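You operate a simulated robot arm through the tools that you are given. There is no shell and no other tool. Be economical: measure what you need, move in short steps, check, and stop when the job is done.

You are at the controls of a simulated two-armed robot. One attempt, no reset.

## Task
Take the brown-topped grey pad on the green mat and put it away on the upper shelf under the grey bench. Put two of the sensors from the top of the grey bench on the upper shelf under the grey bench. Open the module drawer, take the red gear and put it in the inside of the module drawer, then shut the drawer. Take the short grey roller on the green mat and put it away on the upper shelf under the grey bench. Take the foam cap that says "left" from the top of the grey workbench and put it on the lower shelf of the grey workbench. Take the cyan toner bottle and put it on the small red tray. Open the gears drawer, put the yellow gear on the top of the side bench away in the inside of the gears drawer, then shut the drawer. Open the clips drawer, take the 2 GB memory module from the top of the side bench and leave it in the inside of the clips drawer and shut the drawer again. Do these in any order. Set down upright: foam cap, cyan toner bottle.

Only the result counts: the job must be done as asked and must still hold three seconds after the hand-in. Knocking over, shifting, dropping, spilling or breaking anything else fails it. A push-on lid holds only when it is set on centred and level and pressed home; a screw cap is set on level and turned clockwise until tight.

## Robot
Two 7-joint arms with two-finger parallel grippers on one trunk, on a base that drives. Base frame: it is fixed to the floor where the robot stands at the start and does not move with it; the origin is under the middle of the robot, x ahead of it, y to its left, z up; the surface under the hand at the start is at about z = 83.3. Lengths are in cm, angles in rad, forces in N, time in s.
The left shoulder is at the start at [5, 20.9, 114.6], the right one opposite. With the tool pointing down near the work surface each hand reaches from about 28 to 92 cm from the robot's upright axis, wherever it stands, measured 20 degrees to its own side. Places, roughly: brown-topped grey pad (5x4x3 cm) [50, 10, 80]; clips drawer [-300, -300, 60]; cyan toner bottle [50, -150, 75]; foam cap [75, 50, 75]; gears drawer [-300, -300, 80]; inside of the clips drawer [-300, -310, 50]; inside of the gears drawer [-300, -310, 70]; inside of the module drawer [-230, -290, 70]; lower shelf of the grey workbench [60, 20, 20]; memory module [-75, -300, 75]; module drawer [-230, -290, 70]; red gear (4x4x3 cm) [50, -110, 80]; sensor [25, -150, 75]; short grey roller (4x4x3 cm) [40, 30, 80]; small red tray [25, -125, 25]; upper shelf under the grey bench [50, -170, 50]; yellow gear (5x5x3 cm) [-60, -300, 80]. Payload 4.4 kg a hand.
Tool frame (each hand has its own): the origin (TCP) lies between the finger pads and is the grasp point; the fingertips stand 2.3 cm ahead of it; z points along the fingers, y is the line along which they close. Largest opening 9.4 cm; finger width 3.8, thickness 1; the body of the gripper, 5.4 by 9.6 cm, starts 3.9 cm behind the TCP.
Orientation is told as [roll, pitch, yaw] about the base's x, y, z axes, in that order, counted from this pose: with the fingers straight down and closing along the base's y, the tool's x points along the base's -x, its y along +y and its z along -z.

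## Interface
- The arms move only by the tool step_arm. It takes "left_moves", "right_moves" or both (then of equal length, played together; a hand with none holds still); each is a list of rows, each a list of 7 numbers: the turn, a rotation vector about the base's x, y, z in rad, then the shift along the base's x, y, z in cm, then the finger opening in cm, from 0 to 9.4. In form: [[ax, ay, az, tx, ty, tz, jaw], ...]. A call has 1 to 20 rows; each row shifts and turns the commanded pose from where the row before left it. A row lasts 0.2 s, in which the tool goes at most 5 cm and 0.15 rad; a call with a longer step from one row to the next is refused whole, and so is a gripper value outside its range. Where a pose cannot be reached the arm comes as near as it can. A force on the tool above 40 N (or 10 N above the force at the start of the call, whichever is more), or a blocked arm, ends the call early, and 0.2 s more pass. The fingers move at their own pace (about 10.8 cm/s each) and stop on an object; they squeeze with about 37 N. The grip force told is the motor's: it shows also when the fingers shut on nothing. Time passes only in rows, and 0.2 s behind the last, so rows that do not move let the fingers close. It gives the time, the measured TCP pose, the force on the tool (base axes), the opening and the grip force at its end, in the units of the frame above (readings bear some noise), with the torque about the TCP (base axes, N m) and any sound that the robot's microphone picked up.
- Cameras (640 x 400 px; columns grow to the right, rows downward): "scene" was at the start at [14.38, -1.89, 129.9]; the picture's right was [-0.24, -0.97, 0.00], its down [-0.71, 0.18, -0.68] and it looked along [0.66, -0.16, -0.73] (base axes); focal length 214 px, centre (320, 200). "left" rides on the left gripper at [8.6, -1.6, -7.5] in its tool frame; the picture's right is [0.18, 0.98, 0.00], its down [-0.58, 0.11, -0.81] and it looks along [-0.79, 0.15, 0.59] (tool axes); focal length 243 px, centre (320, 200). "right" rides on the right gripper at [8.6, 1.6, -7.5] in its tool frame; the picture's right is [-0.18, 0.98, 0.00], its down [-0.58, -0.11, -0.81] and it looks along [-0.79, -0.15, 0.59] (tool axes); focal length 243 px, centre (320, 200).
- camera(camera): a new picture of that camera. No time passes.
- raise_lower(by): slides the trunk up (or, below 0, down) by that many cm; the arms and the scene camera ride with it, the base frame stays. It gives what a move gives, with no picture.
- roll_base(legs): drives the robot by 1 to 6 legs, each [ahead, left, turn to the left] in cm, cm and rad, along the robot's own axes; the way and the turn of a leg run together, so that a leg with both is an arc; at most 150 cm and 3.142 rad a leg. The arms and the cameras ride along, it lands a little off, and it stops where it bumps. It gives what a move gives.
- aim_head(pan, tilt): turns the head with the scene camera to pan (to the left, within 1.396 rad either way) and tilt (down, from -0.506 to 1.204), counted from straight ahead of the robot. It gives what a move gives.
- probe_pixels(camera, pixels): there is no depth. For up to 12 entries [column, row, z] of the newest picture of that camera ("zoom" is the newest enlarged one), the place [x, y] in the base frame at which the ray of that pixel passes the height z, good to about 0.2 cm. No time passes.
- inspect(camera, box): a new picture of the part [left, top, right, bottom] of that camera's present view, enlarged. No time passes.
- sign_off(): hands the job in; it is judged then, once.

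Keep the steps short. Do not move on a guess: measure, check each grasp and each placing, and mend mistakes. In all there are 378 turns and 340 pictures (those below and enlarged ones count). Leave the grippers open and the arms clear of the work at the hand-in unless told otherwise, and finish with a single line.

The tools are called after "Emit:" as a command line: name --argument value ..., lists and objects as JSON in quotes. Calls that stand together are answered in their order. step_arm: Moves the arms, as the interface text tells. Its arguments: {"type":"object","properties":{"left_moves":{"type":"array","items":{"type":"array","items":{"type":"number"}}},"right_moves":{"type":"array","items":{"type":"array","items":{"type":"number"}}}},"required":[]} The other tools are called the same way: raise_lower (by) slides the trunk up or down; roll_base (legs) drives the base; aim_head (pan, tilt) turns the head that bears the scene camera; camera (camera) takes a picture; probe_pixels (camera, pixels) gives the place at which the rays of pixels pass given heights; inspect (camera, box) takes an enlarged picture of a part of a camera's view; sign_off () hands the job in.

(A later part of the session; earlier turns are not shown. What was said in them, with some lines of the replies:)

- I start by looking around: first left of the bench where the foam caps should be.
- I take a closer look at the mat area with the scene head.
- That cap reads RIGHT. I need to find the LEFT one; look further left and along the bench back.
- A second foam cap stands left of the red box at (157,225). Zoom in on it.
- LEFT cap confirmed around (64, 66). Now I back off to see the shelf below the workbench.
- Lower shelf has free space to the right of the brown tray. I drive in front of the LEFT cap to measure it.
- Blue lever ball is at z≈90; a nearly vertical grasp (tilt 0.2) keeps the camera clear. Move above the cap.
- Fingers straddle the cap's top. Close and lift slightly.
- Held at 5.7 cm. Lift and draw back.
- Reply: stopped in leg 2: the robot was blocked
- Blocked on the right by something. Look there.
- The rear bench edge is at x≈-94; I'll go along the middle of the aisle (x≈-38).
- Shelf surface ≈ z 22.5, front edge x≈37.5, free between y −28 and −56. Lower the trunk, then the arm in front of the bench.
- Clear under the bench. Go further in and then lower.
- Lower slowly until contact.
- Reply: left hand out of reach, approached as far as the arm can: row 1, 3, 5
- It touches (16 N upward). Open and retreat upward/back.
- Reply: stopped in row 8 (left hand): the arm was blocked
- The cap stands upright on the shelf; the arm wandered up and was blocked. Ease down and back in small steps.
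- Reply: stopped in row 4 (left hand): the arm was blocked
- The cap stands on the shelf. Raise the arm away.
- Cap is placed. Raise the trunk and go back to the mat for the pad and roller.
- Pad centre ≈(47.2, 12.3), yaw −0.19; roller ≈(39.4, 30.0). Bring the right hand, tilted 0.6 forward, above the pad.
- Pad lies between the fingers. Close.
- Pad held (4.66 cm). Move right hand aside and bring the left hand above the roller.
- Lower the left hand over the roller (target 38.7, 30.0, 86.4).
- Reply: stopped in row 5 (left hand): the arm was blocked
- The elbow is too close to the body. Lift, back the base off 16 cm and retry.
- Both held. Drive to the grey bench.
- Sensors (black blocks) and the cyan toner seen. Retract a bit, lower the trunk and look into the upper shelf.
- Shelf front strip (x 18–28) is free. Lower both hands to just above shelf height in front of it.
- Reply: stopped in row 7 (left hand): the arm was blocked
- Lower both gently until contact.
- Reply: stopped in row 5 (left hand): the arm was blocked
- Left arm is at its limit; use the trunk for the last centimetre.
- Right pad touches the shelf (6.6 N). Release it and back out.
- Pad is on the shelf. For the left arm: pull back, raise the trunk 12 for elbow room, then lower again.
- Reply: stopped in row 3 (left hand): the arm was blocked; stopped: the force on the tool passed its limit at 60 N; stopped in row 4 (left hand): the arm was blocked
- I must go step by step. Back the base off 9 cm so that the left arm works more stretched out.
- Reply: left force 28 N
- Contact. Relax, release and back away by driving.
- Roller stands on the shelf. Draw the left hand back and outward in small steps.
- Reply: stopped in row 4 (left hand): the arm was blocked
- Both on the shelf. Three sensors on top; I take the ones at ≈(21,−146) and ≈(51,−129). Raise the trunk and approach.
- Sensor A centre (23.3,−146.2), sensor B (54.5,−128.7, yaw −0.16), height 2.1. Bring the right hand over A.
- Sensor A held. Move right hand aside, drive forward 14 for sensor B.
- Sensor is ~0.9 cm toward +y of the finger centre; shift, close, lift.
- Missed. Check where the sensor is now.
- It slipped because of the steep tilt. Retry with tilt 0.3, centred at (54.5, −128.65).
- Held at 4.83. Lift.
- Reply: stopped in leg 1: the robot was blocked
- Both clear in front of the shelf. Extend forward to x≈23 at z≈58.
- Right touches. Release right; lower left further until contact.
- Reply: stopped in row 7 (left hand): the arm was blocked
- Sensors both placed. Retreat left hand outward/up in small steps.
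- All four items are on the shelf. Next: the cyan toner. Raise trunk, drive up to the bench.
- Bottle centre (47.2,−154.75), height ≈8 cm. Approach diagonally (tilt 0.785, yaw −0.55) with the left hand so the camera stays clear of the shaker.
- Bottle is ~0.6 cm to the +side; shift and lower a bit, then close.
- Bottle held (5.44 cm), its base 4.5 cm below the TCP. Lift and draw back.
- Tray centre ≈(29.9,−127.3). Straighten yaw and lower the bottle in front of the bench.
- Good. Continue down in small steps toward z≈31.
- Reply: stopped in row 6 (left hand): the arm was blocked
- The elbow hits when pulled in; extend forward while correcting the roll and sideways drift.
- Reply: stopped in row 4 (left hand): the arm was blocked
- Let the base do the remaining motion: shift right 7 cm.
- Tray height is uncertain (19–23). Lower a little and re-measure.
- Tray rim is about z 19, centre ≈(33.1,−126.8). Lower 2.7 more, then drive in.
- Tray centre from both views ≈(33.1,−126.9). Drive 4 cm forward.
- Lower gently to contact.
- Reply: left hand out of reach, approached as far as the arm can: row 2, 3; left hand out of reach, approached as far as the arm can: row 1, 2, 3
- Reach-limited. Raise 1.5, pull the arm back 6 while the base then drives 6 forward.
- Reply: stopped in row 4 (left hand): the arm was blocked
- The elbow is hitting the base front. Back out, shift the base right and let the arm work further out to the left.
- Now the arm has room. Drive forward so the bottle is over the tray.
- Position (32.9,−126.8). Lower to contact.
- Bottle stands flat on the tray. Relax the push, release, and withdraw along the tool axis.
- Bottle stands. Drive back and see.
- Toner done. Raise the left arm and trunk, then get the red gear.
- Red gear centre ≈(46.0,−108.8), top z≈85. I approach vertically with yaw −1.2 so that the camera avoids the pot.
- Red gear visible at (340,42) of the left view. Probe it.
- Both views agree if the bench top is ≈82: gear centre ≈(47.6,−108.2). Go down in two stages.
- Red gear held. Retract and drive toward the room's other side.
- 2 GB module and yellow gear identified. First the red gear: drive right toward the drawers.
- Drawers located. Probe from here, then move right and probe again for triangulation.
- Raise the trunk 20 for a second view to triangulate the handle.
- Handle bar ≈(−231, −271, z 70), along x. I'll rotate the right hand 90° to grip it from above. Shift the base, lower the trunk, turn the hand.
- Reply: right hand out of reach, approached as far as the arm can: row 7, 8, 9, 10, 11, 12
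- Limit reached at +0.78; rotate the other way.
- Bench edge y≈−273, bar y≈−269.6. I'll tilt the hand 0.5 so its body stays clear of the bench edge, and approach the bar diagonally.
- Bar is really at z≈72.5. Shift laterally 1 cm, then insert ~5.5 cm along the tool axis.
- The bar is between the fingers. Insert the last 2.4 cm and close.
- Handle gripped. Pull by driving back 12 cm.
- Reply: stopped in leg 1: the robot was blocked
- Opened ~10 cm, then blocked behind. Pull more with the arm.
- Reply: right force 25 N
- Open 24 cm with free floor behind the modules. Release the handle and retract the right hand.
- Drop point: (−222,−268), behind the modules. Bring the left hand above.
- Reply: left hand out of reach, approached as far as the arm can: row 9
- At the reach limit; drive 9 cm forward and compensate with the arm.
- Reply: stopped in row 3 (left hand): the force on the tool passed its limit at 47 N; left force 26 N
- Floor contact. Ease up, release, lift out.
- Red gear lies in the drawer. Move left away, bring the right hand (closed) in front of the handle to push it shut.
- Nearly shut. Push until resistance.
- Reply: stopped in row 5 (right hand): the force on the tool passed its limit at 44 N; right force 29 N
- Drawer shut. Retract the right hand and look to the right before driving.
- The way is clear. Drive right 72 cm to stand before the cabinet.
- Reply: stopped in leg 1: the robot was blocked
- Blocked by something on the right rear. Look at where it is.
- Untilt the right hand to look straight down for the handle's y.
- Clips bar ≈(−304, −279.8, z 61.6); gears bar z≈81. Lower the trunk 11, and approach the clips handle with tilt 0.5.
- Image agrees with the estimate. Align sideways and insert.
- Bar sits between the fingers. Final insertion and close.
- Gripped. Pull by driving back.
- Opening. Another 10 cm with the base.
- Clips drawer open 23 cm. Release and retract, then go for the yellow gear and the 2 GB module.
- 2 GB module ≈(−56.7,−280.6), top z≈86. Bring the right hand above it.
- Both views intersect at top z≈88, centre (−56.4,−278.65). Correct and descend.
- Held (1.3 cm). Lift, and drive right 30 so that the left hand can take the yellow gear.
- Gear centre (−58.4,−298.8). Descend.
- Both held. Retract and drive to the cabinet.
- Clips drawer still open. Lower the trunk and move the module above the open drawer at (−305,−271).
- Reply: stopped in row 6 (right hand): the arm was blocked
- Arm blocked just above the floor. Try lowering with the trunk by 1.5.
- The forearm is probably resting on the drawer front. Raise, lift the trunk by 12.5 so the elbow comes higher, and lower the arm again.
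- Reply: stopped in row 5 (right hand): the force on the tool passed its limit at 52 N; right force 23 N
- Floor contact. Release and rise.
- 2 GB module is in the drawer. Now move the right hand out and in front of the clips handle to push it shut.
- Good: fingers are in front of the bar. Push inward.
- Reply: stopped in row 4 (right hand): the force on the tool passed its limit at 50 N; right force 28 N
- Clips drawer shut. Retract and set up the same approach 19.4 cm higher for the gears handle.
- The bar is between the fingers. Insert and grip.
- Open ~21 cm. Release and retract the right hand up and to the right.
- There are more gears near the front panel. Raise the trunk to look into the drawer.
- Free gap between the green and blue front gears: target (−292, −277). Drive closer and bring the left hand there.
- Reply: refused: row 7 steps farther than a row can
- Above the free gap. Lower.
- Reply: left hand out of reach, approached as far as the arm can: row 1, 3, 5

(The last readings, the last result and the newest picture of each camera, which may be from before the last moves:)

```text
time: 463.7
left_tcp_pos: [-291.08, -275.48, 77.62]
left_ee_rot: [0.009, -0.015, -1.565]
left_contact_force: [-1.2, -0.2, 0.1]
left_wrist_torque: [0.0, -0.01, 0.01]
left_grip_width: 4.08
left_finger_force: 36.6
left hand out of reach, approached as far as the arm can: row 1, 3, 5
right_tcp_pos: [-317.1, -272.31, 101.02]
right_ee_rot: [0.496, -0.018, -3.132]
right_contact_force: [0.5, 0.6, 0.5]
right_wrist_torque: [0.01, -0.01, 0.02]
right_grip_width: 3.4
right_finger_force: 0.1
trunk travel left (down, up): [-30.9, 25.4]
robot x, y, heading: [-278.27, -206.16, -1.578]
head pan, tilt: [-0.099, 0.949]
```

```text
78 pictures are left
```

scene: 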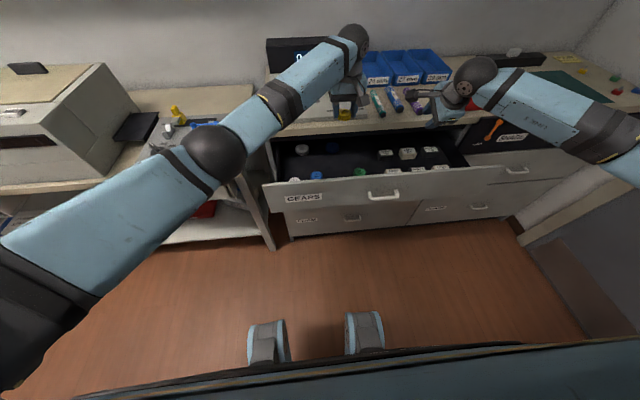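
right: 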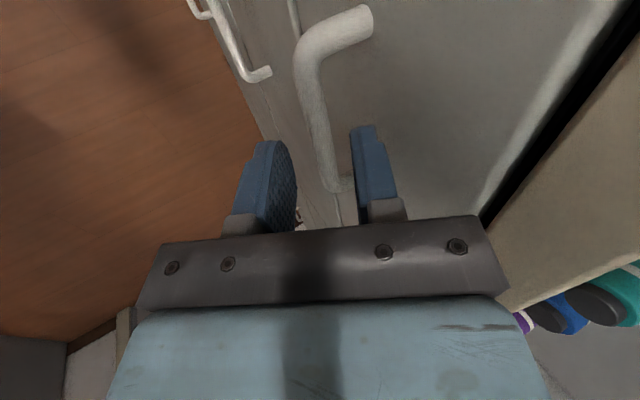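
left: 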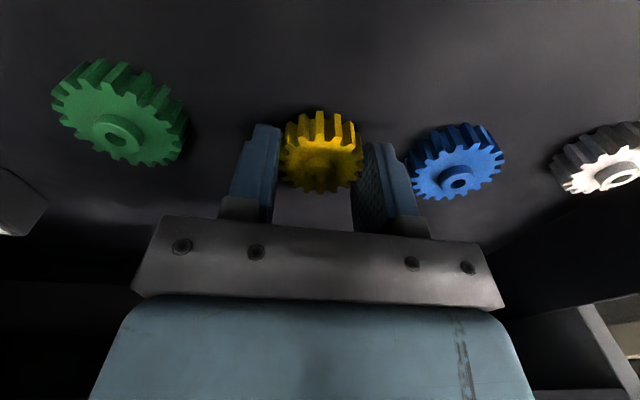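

Emit:
raise_lower --by -1.2

Emit:
step_arm --left_moves '[[0, 0, 0, 0, 0, -0.3, 2.5], [0, 0, 0, 0, 0, -0.3, 2.5]]'

```text
time: 464.3
left_tcp_pos: [-291.18, -275.52, 76.81]
left_ee_rot: [0.009, -0.019, -1.564]
left_contact_force: [1.8, 0.9, 22.7]
left_wrist_torque: [0.22, 0.06, 0.0]
left_grip_width: 4.08
left_finger_force: 37.2
right_tcp_pos: [-317.07, -272.09, 99.99]
right_ee_rot: [0.498, -0.023, -3.13]
right_contact_force: [0.4, 0.2, 1.1]
right_wrist_torque: [0.03, 0.02, -0.01]
right_grip_width: 3.39
right_finger_force: 0.2
trunk travel left (down, up): [-29.7, 26.6]
robot x, y, heading: [-277.96, -206.08, -1.577]
head pan, tilt: [-0.099, 0.949]
```

```text
time: 464.9
left_tcp_pos: [-291.31, -275.71, 76.61]
left_ee_rot: [0.004, -0.025, -1.566]
left_contact_force: [2.6, -0.5, 25.5]
left_wrist_torque: [0.18, 0.06, -0.08]
left_grip_width: 4.05
left_finger_force: 36.6
right_tcp_pos: [-317.02, -272.2, 99.94]
right_ee_rot: [0.499, -0.021, -3.131]
right_contact_force: [-0.3, 0.2, -0.4]
right_wrist_torque: [0.02, -0.01, -0.02]
right_grip_width: 3.4
right_finger_force: 0.1
trunk travel left (down, up): [-29.7, 26.6]
robot x, y, heading: [-277.94, -206.24, -1.571]
head pan, tilt: [-0.099, 0.949]
stopped in row 2 (left hand): the force on the tool passed its limit at 43 N (the readings are from after the stop); the commanded pose is now the measured one
```

Contact with the drawer floor. Release and lift out.

Emit:
step_arm --left_moves '[[0, 0, 0, 0, 0, 0.3, 2.5], [0, 0, 0, 0, 0, 0, 4.8], [0, 0, 0, 0, 0, 0, 5.2], [0, 0, 0, 0, 0, 2, 5.2], [0, 0, 0, 0, 0, 4, 5.2], [0, 0, 0, 0, 0, 4, 5.2], [0, 0, 0, 0, 0.5, 4, 5.2], [0, 0, 0, 0, 1, 4, 5.2], [0, 0, 0, 2, 3, 3, 5.2], [0, 0, 0, 3, 3.5, 1, 5.2], [0, 0, 0, 3, 3.5, 1, 5.2], [0, 0, 0, 3, 3.5, 1, 5.2], [0, 0, 0, 3, 3.5, 1, 5.2]]'

Emit:
camera --camera "scene"

Emit:
inspect --camera "scene" --box '[260, 110, 480, 230]'

```text
time: 467.7
left_tcp_pos: [-277.18, -256.81, 101.66]
left_ee_rot: [0.006, -0.019, -1.564]
left_contact_force: [-0.2, 0.1, -0.7]
left_wrist_torque: [-0.02, 0.04, 0.02]
left_grip_width: 5.21
left_finger_force: 0.2
right_tcp_pos: [-317.01, -272.21, 99.95]
right_ee_rot: [0.498, -0.022, -3.13]
right_contact_force: [-0.1, 0.5, 0.1]
right_wrist_torque: [-0.01, 0.03, 0.01]
right_grip_width: 3.39
right_finger_force: 0.1
trunk travel left (down, up): [-29.7, 26.6]
robot x, y, heading: [-277.73, -206.27, -1.572]
head pan, tilt: [-0.099, 0.949]
```

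```text
77 pictures are left
```

scene: 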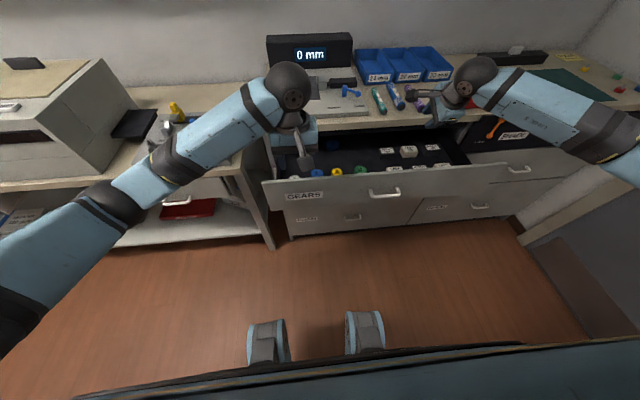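

```text
2.91 times, centred on (370, 170) of scene
```

zoom: 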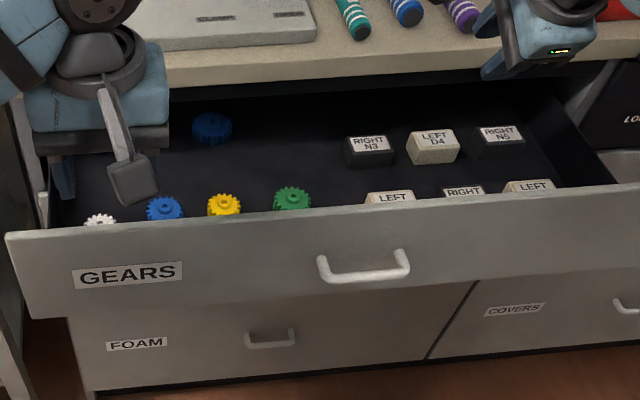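

Yellow gear is in. Bring the right hand in front of the handle and push shut.

Emit:
step_arm --right_moves '[[0, 0, 0, 2, 4, 0, 0.5], [0, 0, 0, 2, 4, 0, 0.5], [0, 0, 0, 3, 4, 0, 0.5], [0, 0, 0, 3, 4, 0, 0.5], [0, 0, 0, 3, 4, 0, 0.5], [0, 0, 0, 0, 1.5, -4, 0.5], [0, 0, 0, 0, 0, -4, 0.5], [0, 0, 0, 0, 0, -4, 0.5], [0, 0, 0, 0, 0, -4, 0.5], [0, 0, 0, 0, 0, -1.5, 0.5]]' --left_moves '[[0, 0, 0, 2, 3, 1, 5.2], [0, 0, 0, 2, 3, 1, 5.2], [0, 0, 0, 2, 3, 1, 5.2], [0, 0, 0, 0, 0, 0, 5.2], [0, 0, 0, 0, 0, 0, 5.2], [0, 0, 0, 0, 0, 0, 5.2], [0, 0, 0, 0, 0, 0, 5.2], [0, 0, 0, 0, 0, 0, 5.2], [0, 0, 0, 0, 0, 0, 5.2], [0, 0, 0, 0, 0, 0, 5.2]]'

Emit:
camera --camera "right"

```text
time: 469.9
left_tcp_pos: [-271.28, -248.3, 104.52]
left_ee_rot: [0.007, -0.02, -1.564]
left_contact_force: [-0.4, -0.2, 1.6]
left_wrist_torque: [-0.01, -0.01, 0.0]
left_grip_width: 5.22
left_finger_force: 0.1
right_tcp_pos: [-303.8, -250.66, 82.29]
right_ee_rot: [0.498, -0.02, -3.13]
right_contact_force: [0.3, -0.4, 1.4]
right_wrist_torque: [0.0, 0.01, 0.01]
right_grip_width: 0.49
right_finger_force: 0.0
trunk travel left (down, up): [-29.7, 26.6]
robot x, y, heading: [-277.78, -206.23, -1.579]
head pan, tilt: [-0.099, 0.949]
```

```text
75 pictures are left
```

right: 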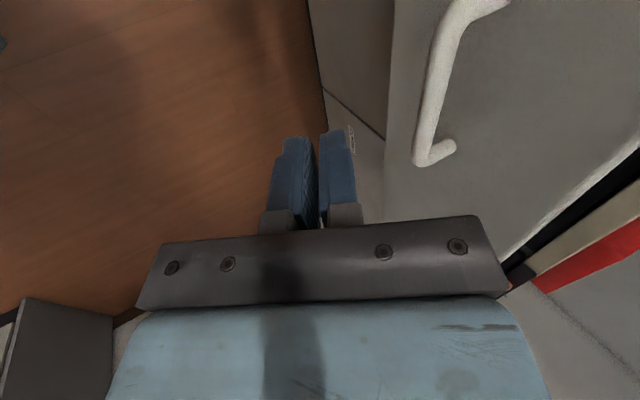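

Aligned in front of the bar. Push.

Emit:
step_arm --right_moves '[[0, 0, 0, 0, -2, 0, 0.5], [0, 0, 0, 0, -2, 0, 0.5], [0, 0, 0, 0, -2, 0, 0.5], [0, 0, 0, 0, -2, 0, 0.5], [0, 0, 0, 0, -2, 0, 0.5], [0, 0, 0, 0, -2, 0, 0.5], [0, 0, 0, 0, -2, 0, 0.5], [0, 0, 0, 0, -2, 0, 0.5], [0, 0, 0, 0, -2, 0, 0.5], [0, 0, 0, 0, -2, 0, 0.5], [0, 0, 0, 0, -2, 0, 0.5], [0, 0, 0, 0, -1.5, 0, 0.5], [0, 0, 0, 0, -1, 0, 0.5], [0, 0, 0, 0, -1, 0, 0.5], [0, 0, 0, 0, -0.8, 0, 0.5], [0, 0, 0, 0, -0.8, 0, 0.5]]'

Emit:
inspect --camera "scene" --box '[250, 110, 490, 250]'

```text
time: 473.3
left_tcp_pos: [-271.23, -247.85, 104.75]
left_ee_rot: [0.007, -0.022, -1.566]
left_contact_force: [0.2, 0.3, 0.7]
left_wrist_torque: [0.0, -0.01, 0.05]
left_grip_width: 5.2
left_finger_force: 0.0
right_tcp_pos: [-304.07, -277.55, 82.53]
right_ee_rot: [0.495, -0.02, -3.13]
right_contact_force: [-0.3, 31.3, 8.4]
right_wrist_torque: [0.3, 0.1, 0.2]
right_grip_width: 0.0
right_finger_force: 0.1
trunk travel left (down, up): [-29.7, 26.6]
robot x, y, heading: [-277.92, -206.0, -1.575]
head pan, tilt: [-0.099, 0.949]
```

```text
2.67 times, centred on (370, 180) of scene
```

zoom: 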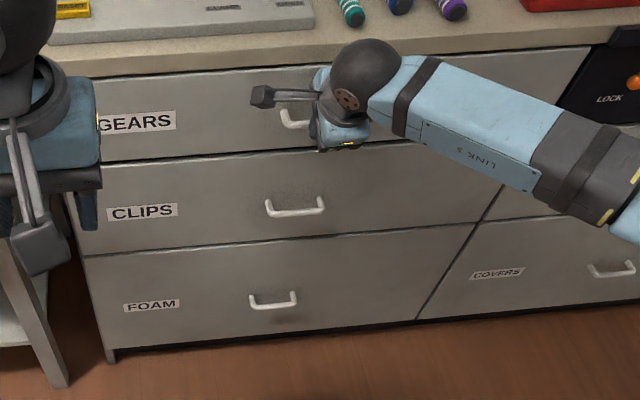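

Shut (31 N resistance). Back the right hand off and open both grippers, then verify all drawers.

Emit:
step_arm --right_moves '[[0, 0, 0, 0, 1.5, 0.3, 0.5], [0, 0, 0, 0, 3, 1, 0.5], [0, 0, 0, 0, 4, 2, 4], [0, 0, 0, 0, 4, 2, 9], [0, 0, 0, 0, 4, 3, 9.4], [0, 0, 0, -3, 3, 3, 9.4], [0, 0, 0, -3, 3, 3, 9.4]]' --left_moves '[[0, 0, 0, 0, 0, 0, 9.4], [0, 0, 0, 0, 0, 0, 9.4], [0, 0, 0, 0, 0, 0, 9.4], [0, 0, 0, 0, 0, 0, 9.4], [0, 0, 0, 0, 0, 0, 9.4], [0, 0, 0, 0, 0, 0, 9.4], [0, 0, 0, 0, 0, 0, 9.4]]'

Emit:
roll_base --legs '[[-12, 0, 0]]'

Emit:
aim_head --pan 0.1 --tilt 0.75

Emit:
camera --camera "scene"

Emit:
inspect --camera "scene" --box '[220, 130, 480, 280]'

```text
refused: row 6 steps farther than a row can; nothing moved
```

```text
time: 474.5
left_tcp_pos: [-271.21, -236.24, 104.57]
left_ee_rot: [0.006, -0.019, -1.563]
left_contact_force: [0.2, -0.1, -0.4]
left_wrist_torque: [-0.04, -0.01, -0.04]
left_grip_width: 5.2
left_finger_force: 0.0
right_tcp_pos: [-303.96, -265.91, 82.41]
right_ee_rot: [0.496, -0.019, -3.128]
right_contact_force: [0.0, 1.7, -0.1]
right_wrist_torque: [0.01, -0.04, 0.01]
right_grip_width: 0.48
right_finger_force: 0.1
trunk travel left (down, up): [-29.7, 26.6]
robot x, y, heading: [-277.98, -194.17, -1.575]
head pan, tilt: [-0.099, 0.949]
```

```text
time: 475.3
left_tcp_pos: [-271.08, -236.17, 104.46]
left_ee_rot: [0.007, -0.019, -1.564]
left_contact_force: [-0.2, -0.4, -0.8]
left_wrist_torque: [0.01, -0.01, -0.02]
left_grip_width: 5.23
left_finger_force: 0.0
right_tcp_pos: [-304.09, -265.94, 82.33]
right_ee_rot: [0.495, -0.019, -3.13]
right_contact_force: [0.0, 0.2, -0.2]
right_wrist_torque: [0.02, -0.02, 0.04]
right_grip_width: 0.48
right_finger_force: 0.0
trunk travel left (down, up): [-29.7, 26.6]
robot x, y, heading: [-277.9, -194.26, -1.574]
head pan, tilt: [0.099, 0.75]
```

```text
73 pictures are left
```

scene: 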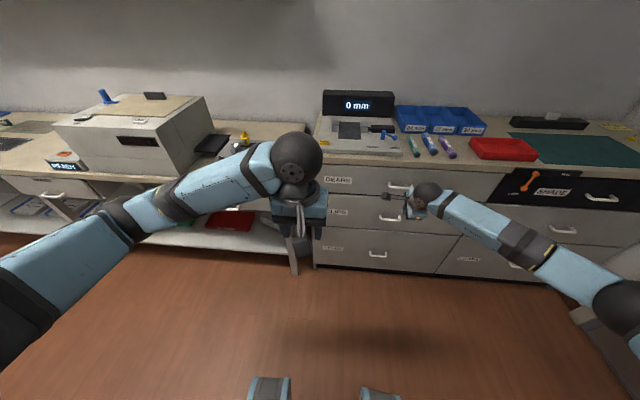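

```text
2.46 times, centred on (350, 205) of scene
```

zoom: 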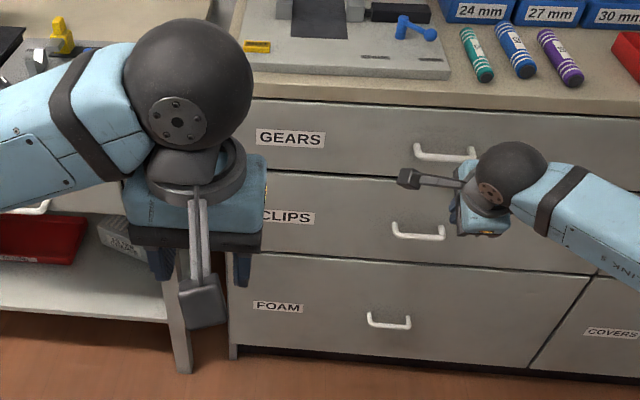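

All drawers are shut. Open the grippers and raise the right hand clear.

Emit:
step_arm --right_moves '[[0, 0, 0, 0, 3, 1, 0.5], [0, 0, 0, 0, 4, 2, 4], [0, 0, 0, 0, 3, 3, 8], [0, 0, 0, 0, 2, 4, 9.4], [0, 0, 0, 0, 1, 4, 9.4], [0, 0, 0, 0, 0, 4, 9.4]]' --left_moves '[[0, 0, 0, 0, 0, 0, 9.4], [0, 0, 0, 0, 0, 0, 9.4], [0, 0, 0, 2, 2, 1, 9.4], [0, 0, 0, 2, 2, 1, 9.4], [0, 0, 0, 2, 2, 1, 9.4], [0, 0, 0, 2, 2, 1, 9.4]]'

Emit:
camera --camera "scene"

Emit:
inspect --camera "scene" --box '[0, 150, 240, 300]'

```text
time: 476.7
left_tcp_pos: [-263.06, -228.29, 108.59]
left_ee_rot: [0.005, -0.02, -1.564]
left_contact_force: [1.0, -0.4, -1.3]
left_wrist_torque: [0.0, -0.02, -0.01]
left_grip_width: 9.41
left_finger_force: 0.0
right_tcp_pos: [-303.89, -252.68, 100.54]
right_ee_rot: [0.496, -0.024, -3.128]
right_contact_force: [1.0, 0.0, -0.9]
right_wrist_torque: [-0.05, 0.0, 0.0]
right_grip_width: 9.41
right_finger_force: 0.1
trunk travel left (down, up): [-29.7, 26.6]
robot x, y, heading: [-278.15, -193.98, -1.58]
head pan, tilt: [0.099, 0.75]
```

```text
71 pictures are left
```

scene: 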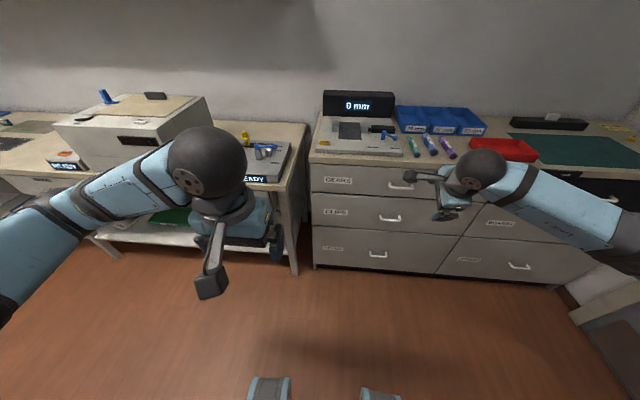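

```text
2.67 times, centred on (120, 225) of scene
```

zoom: 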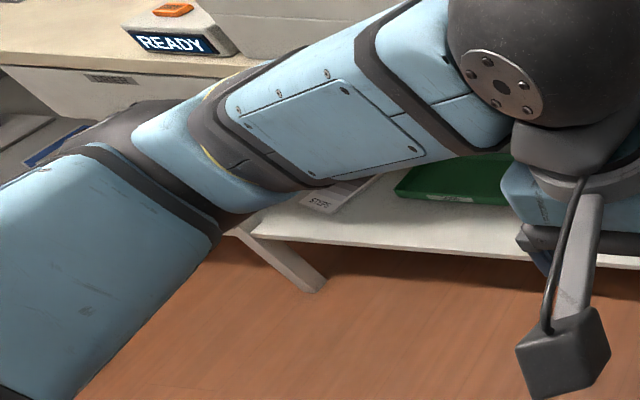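

Everything is placed, the drawers are shut, and the grippers are open and clear. I'm handing in the job.

Emit:
sign_off

```text
The job is handed in.
```

All eight parts of the job are done and handed in; I saw each item in place after setting it down and pushed each of the three drawers until it stopped, but did not go back to the two grey benches for a last look.
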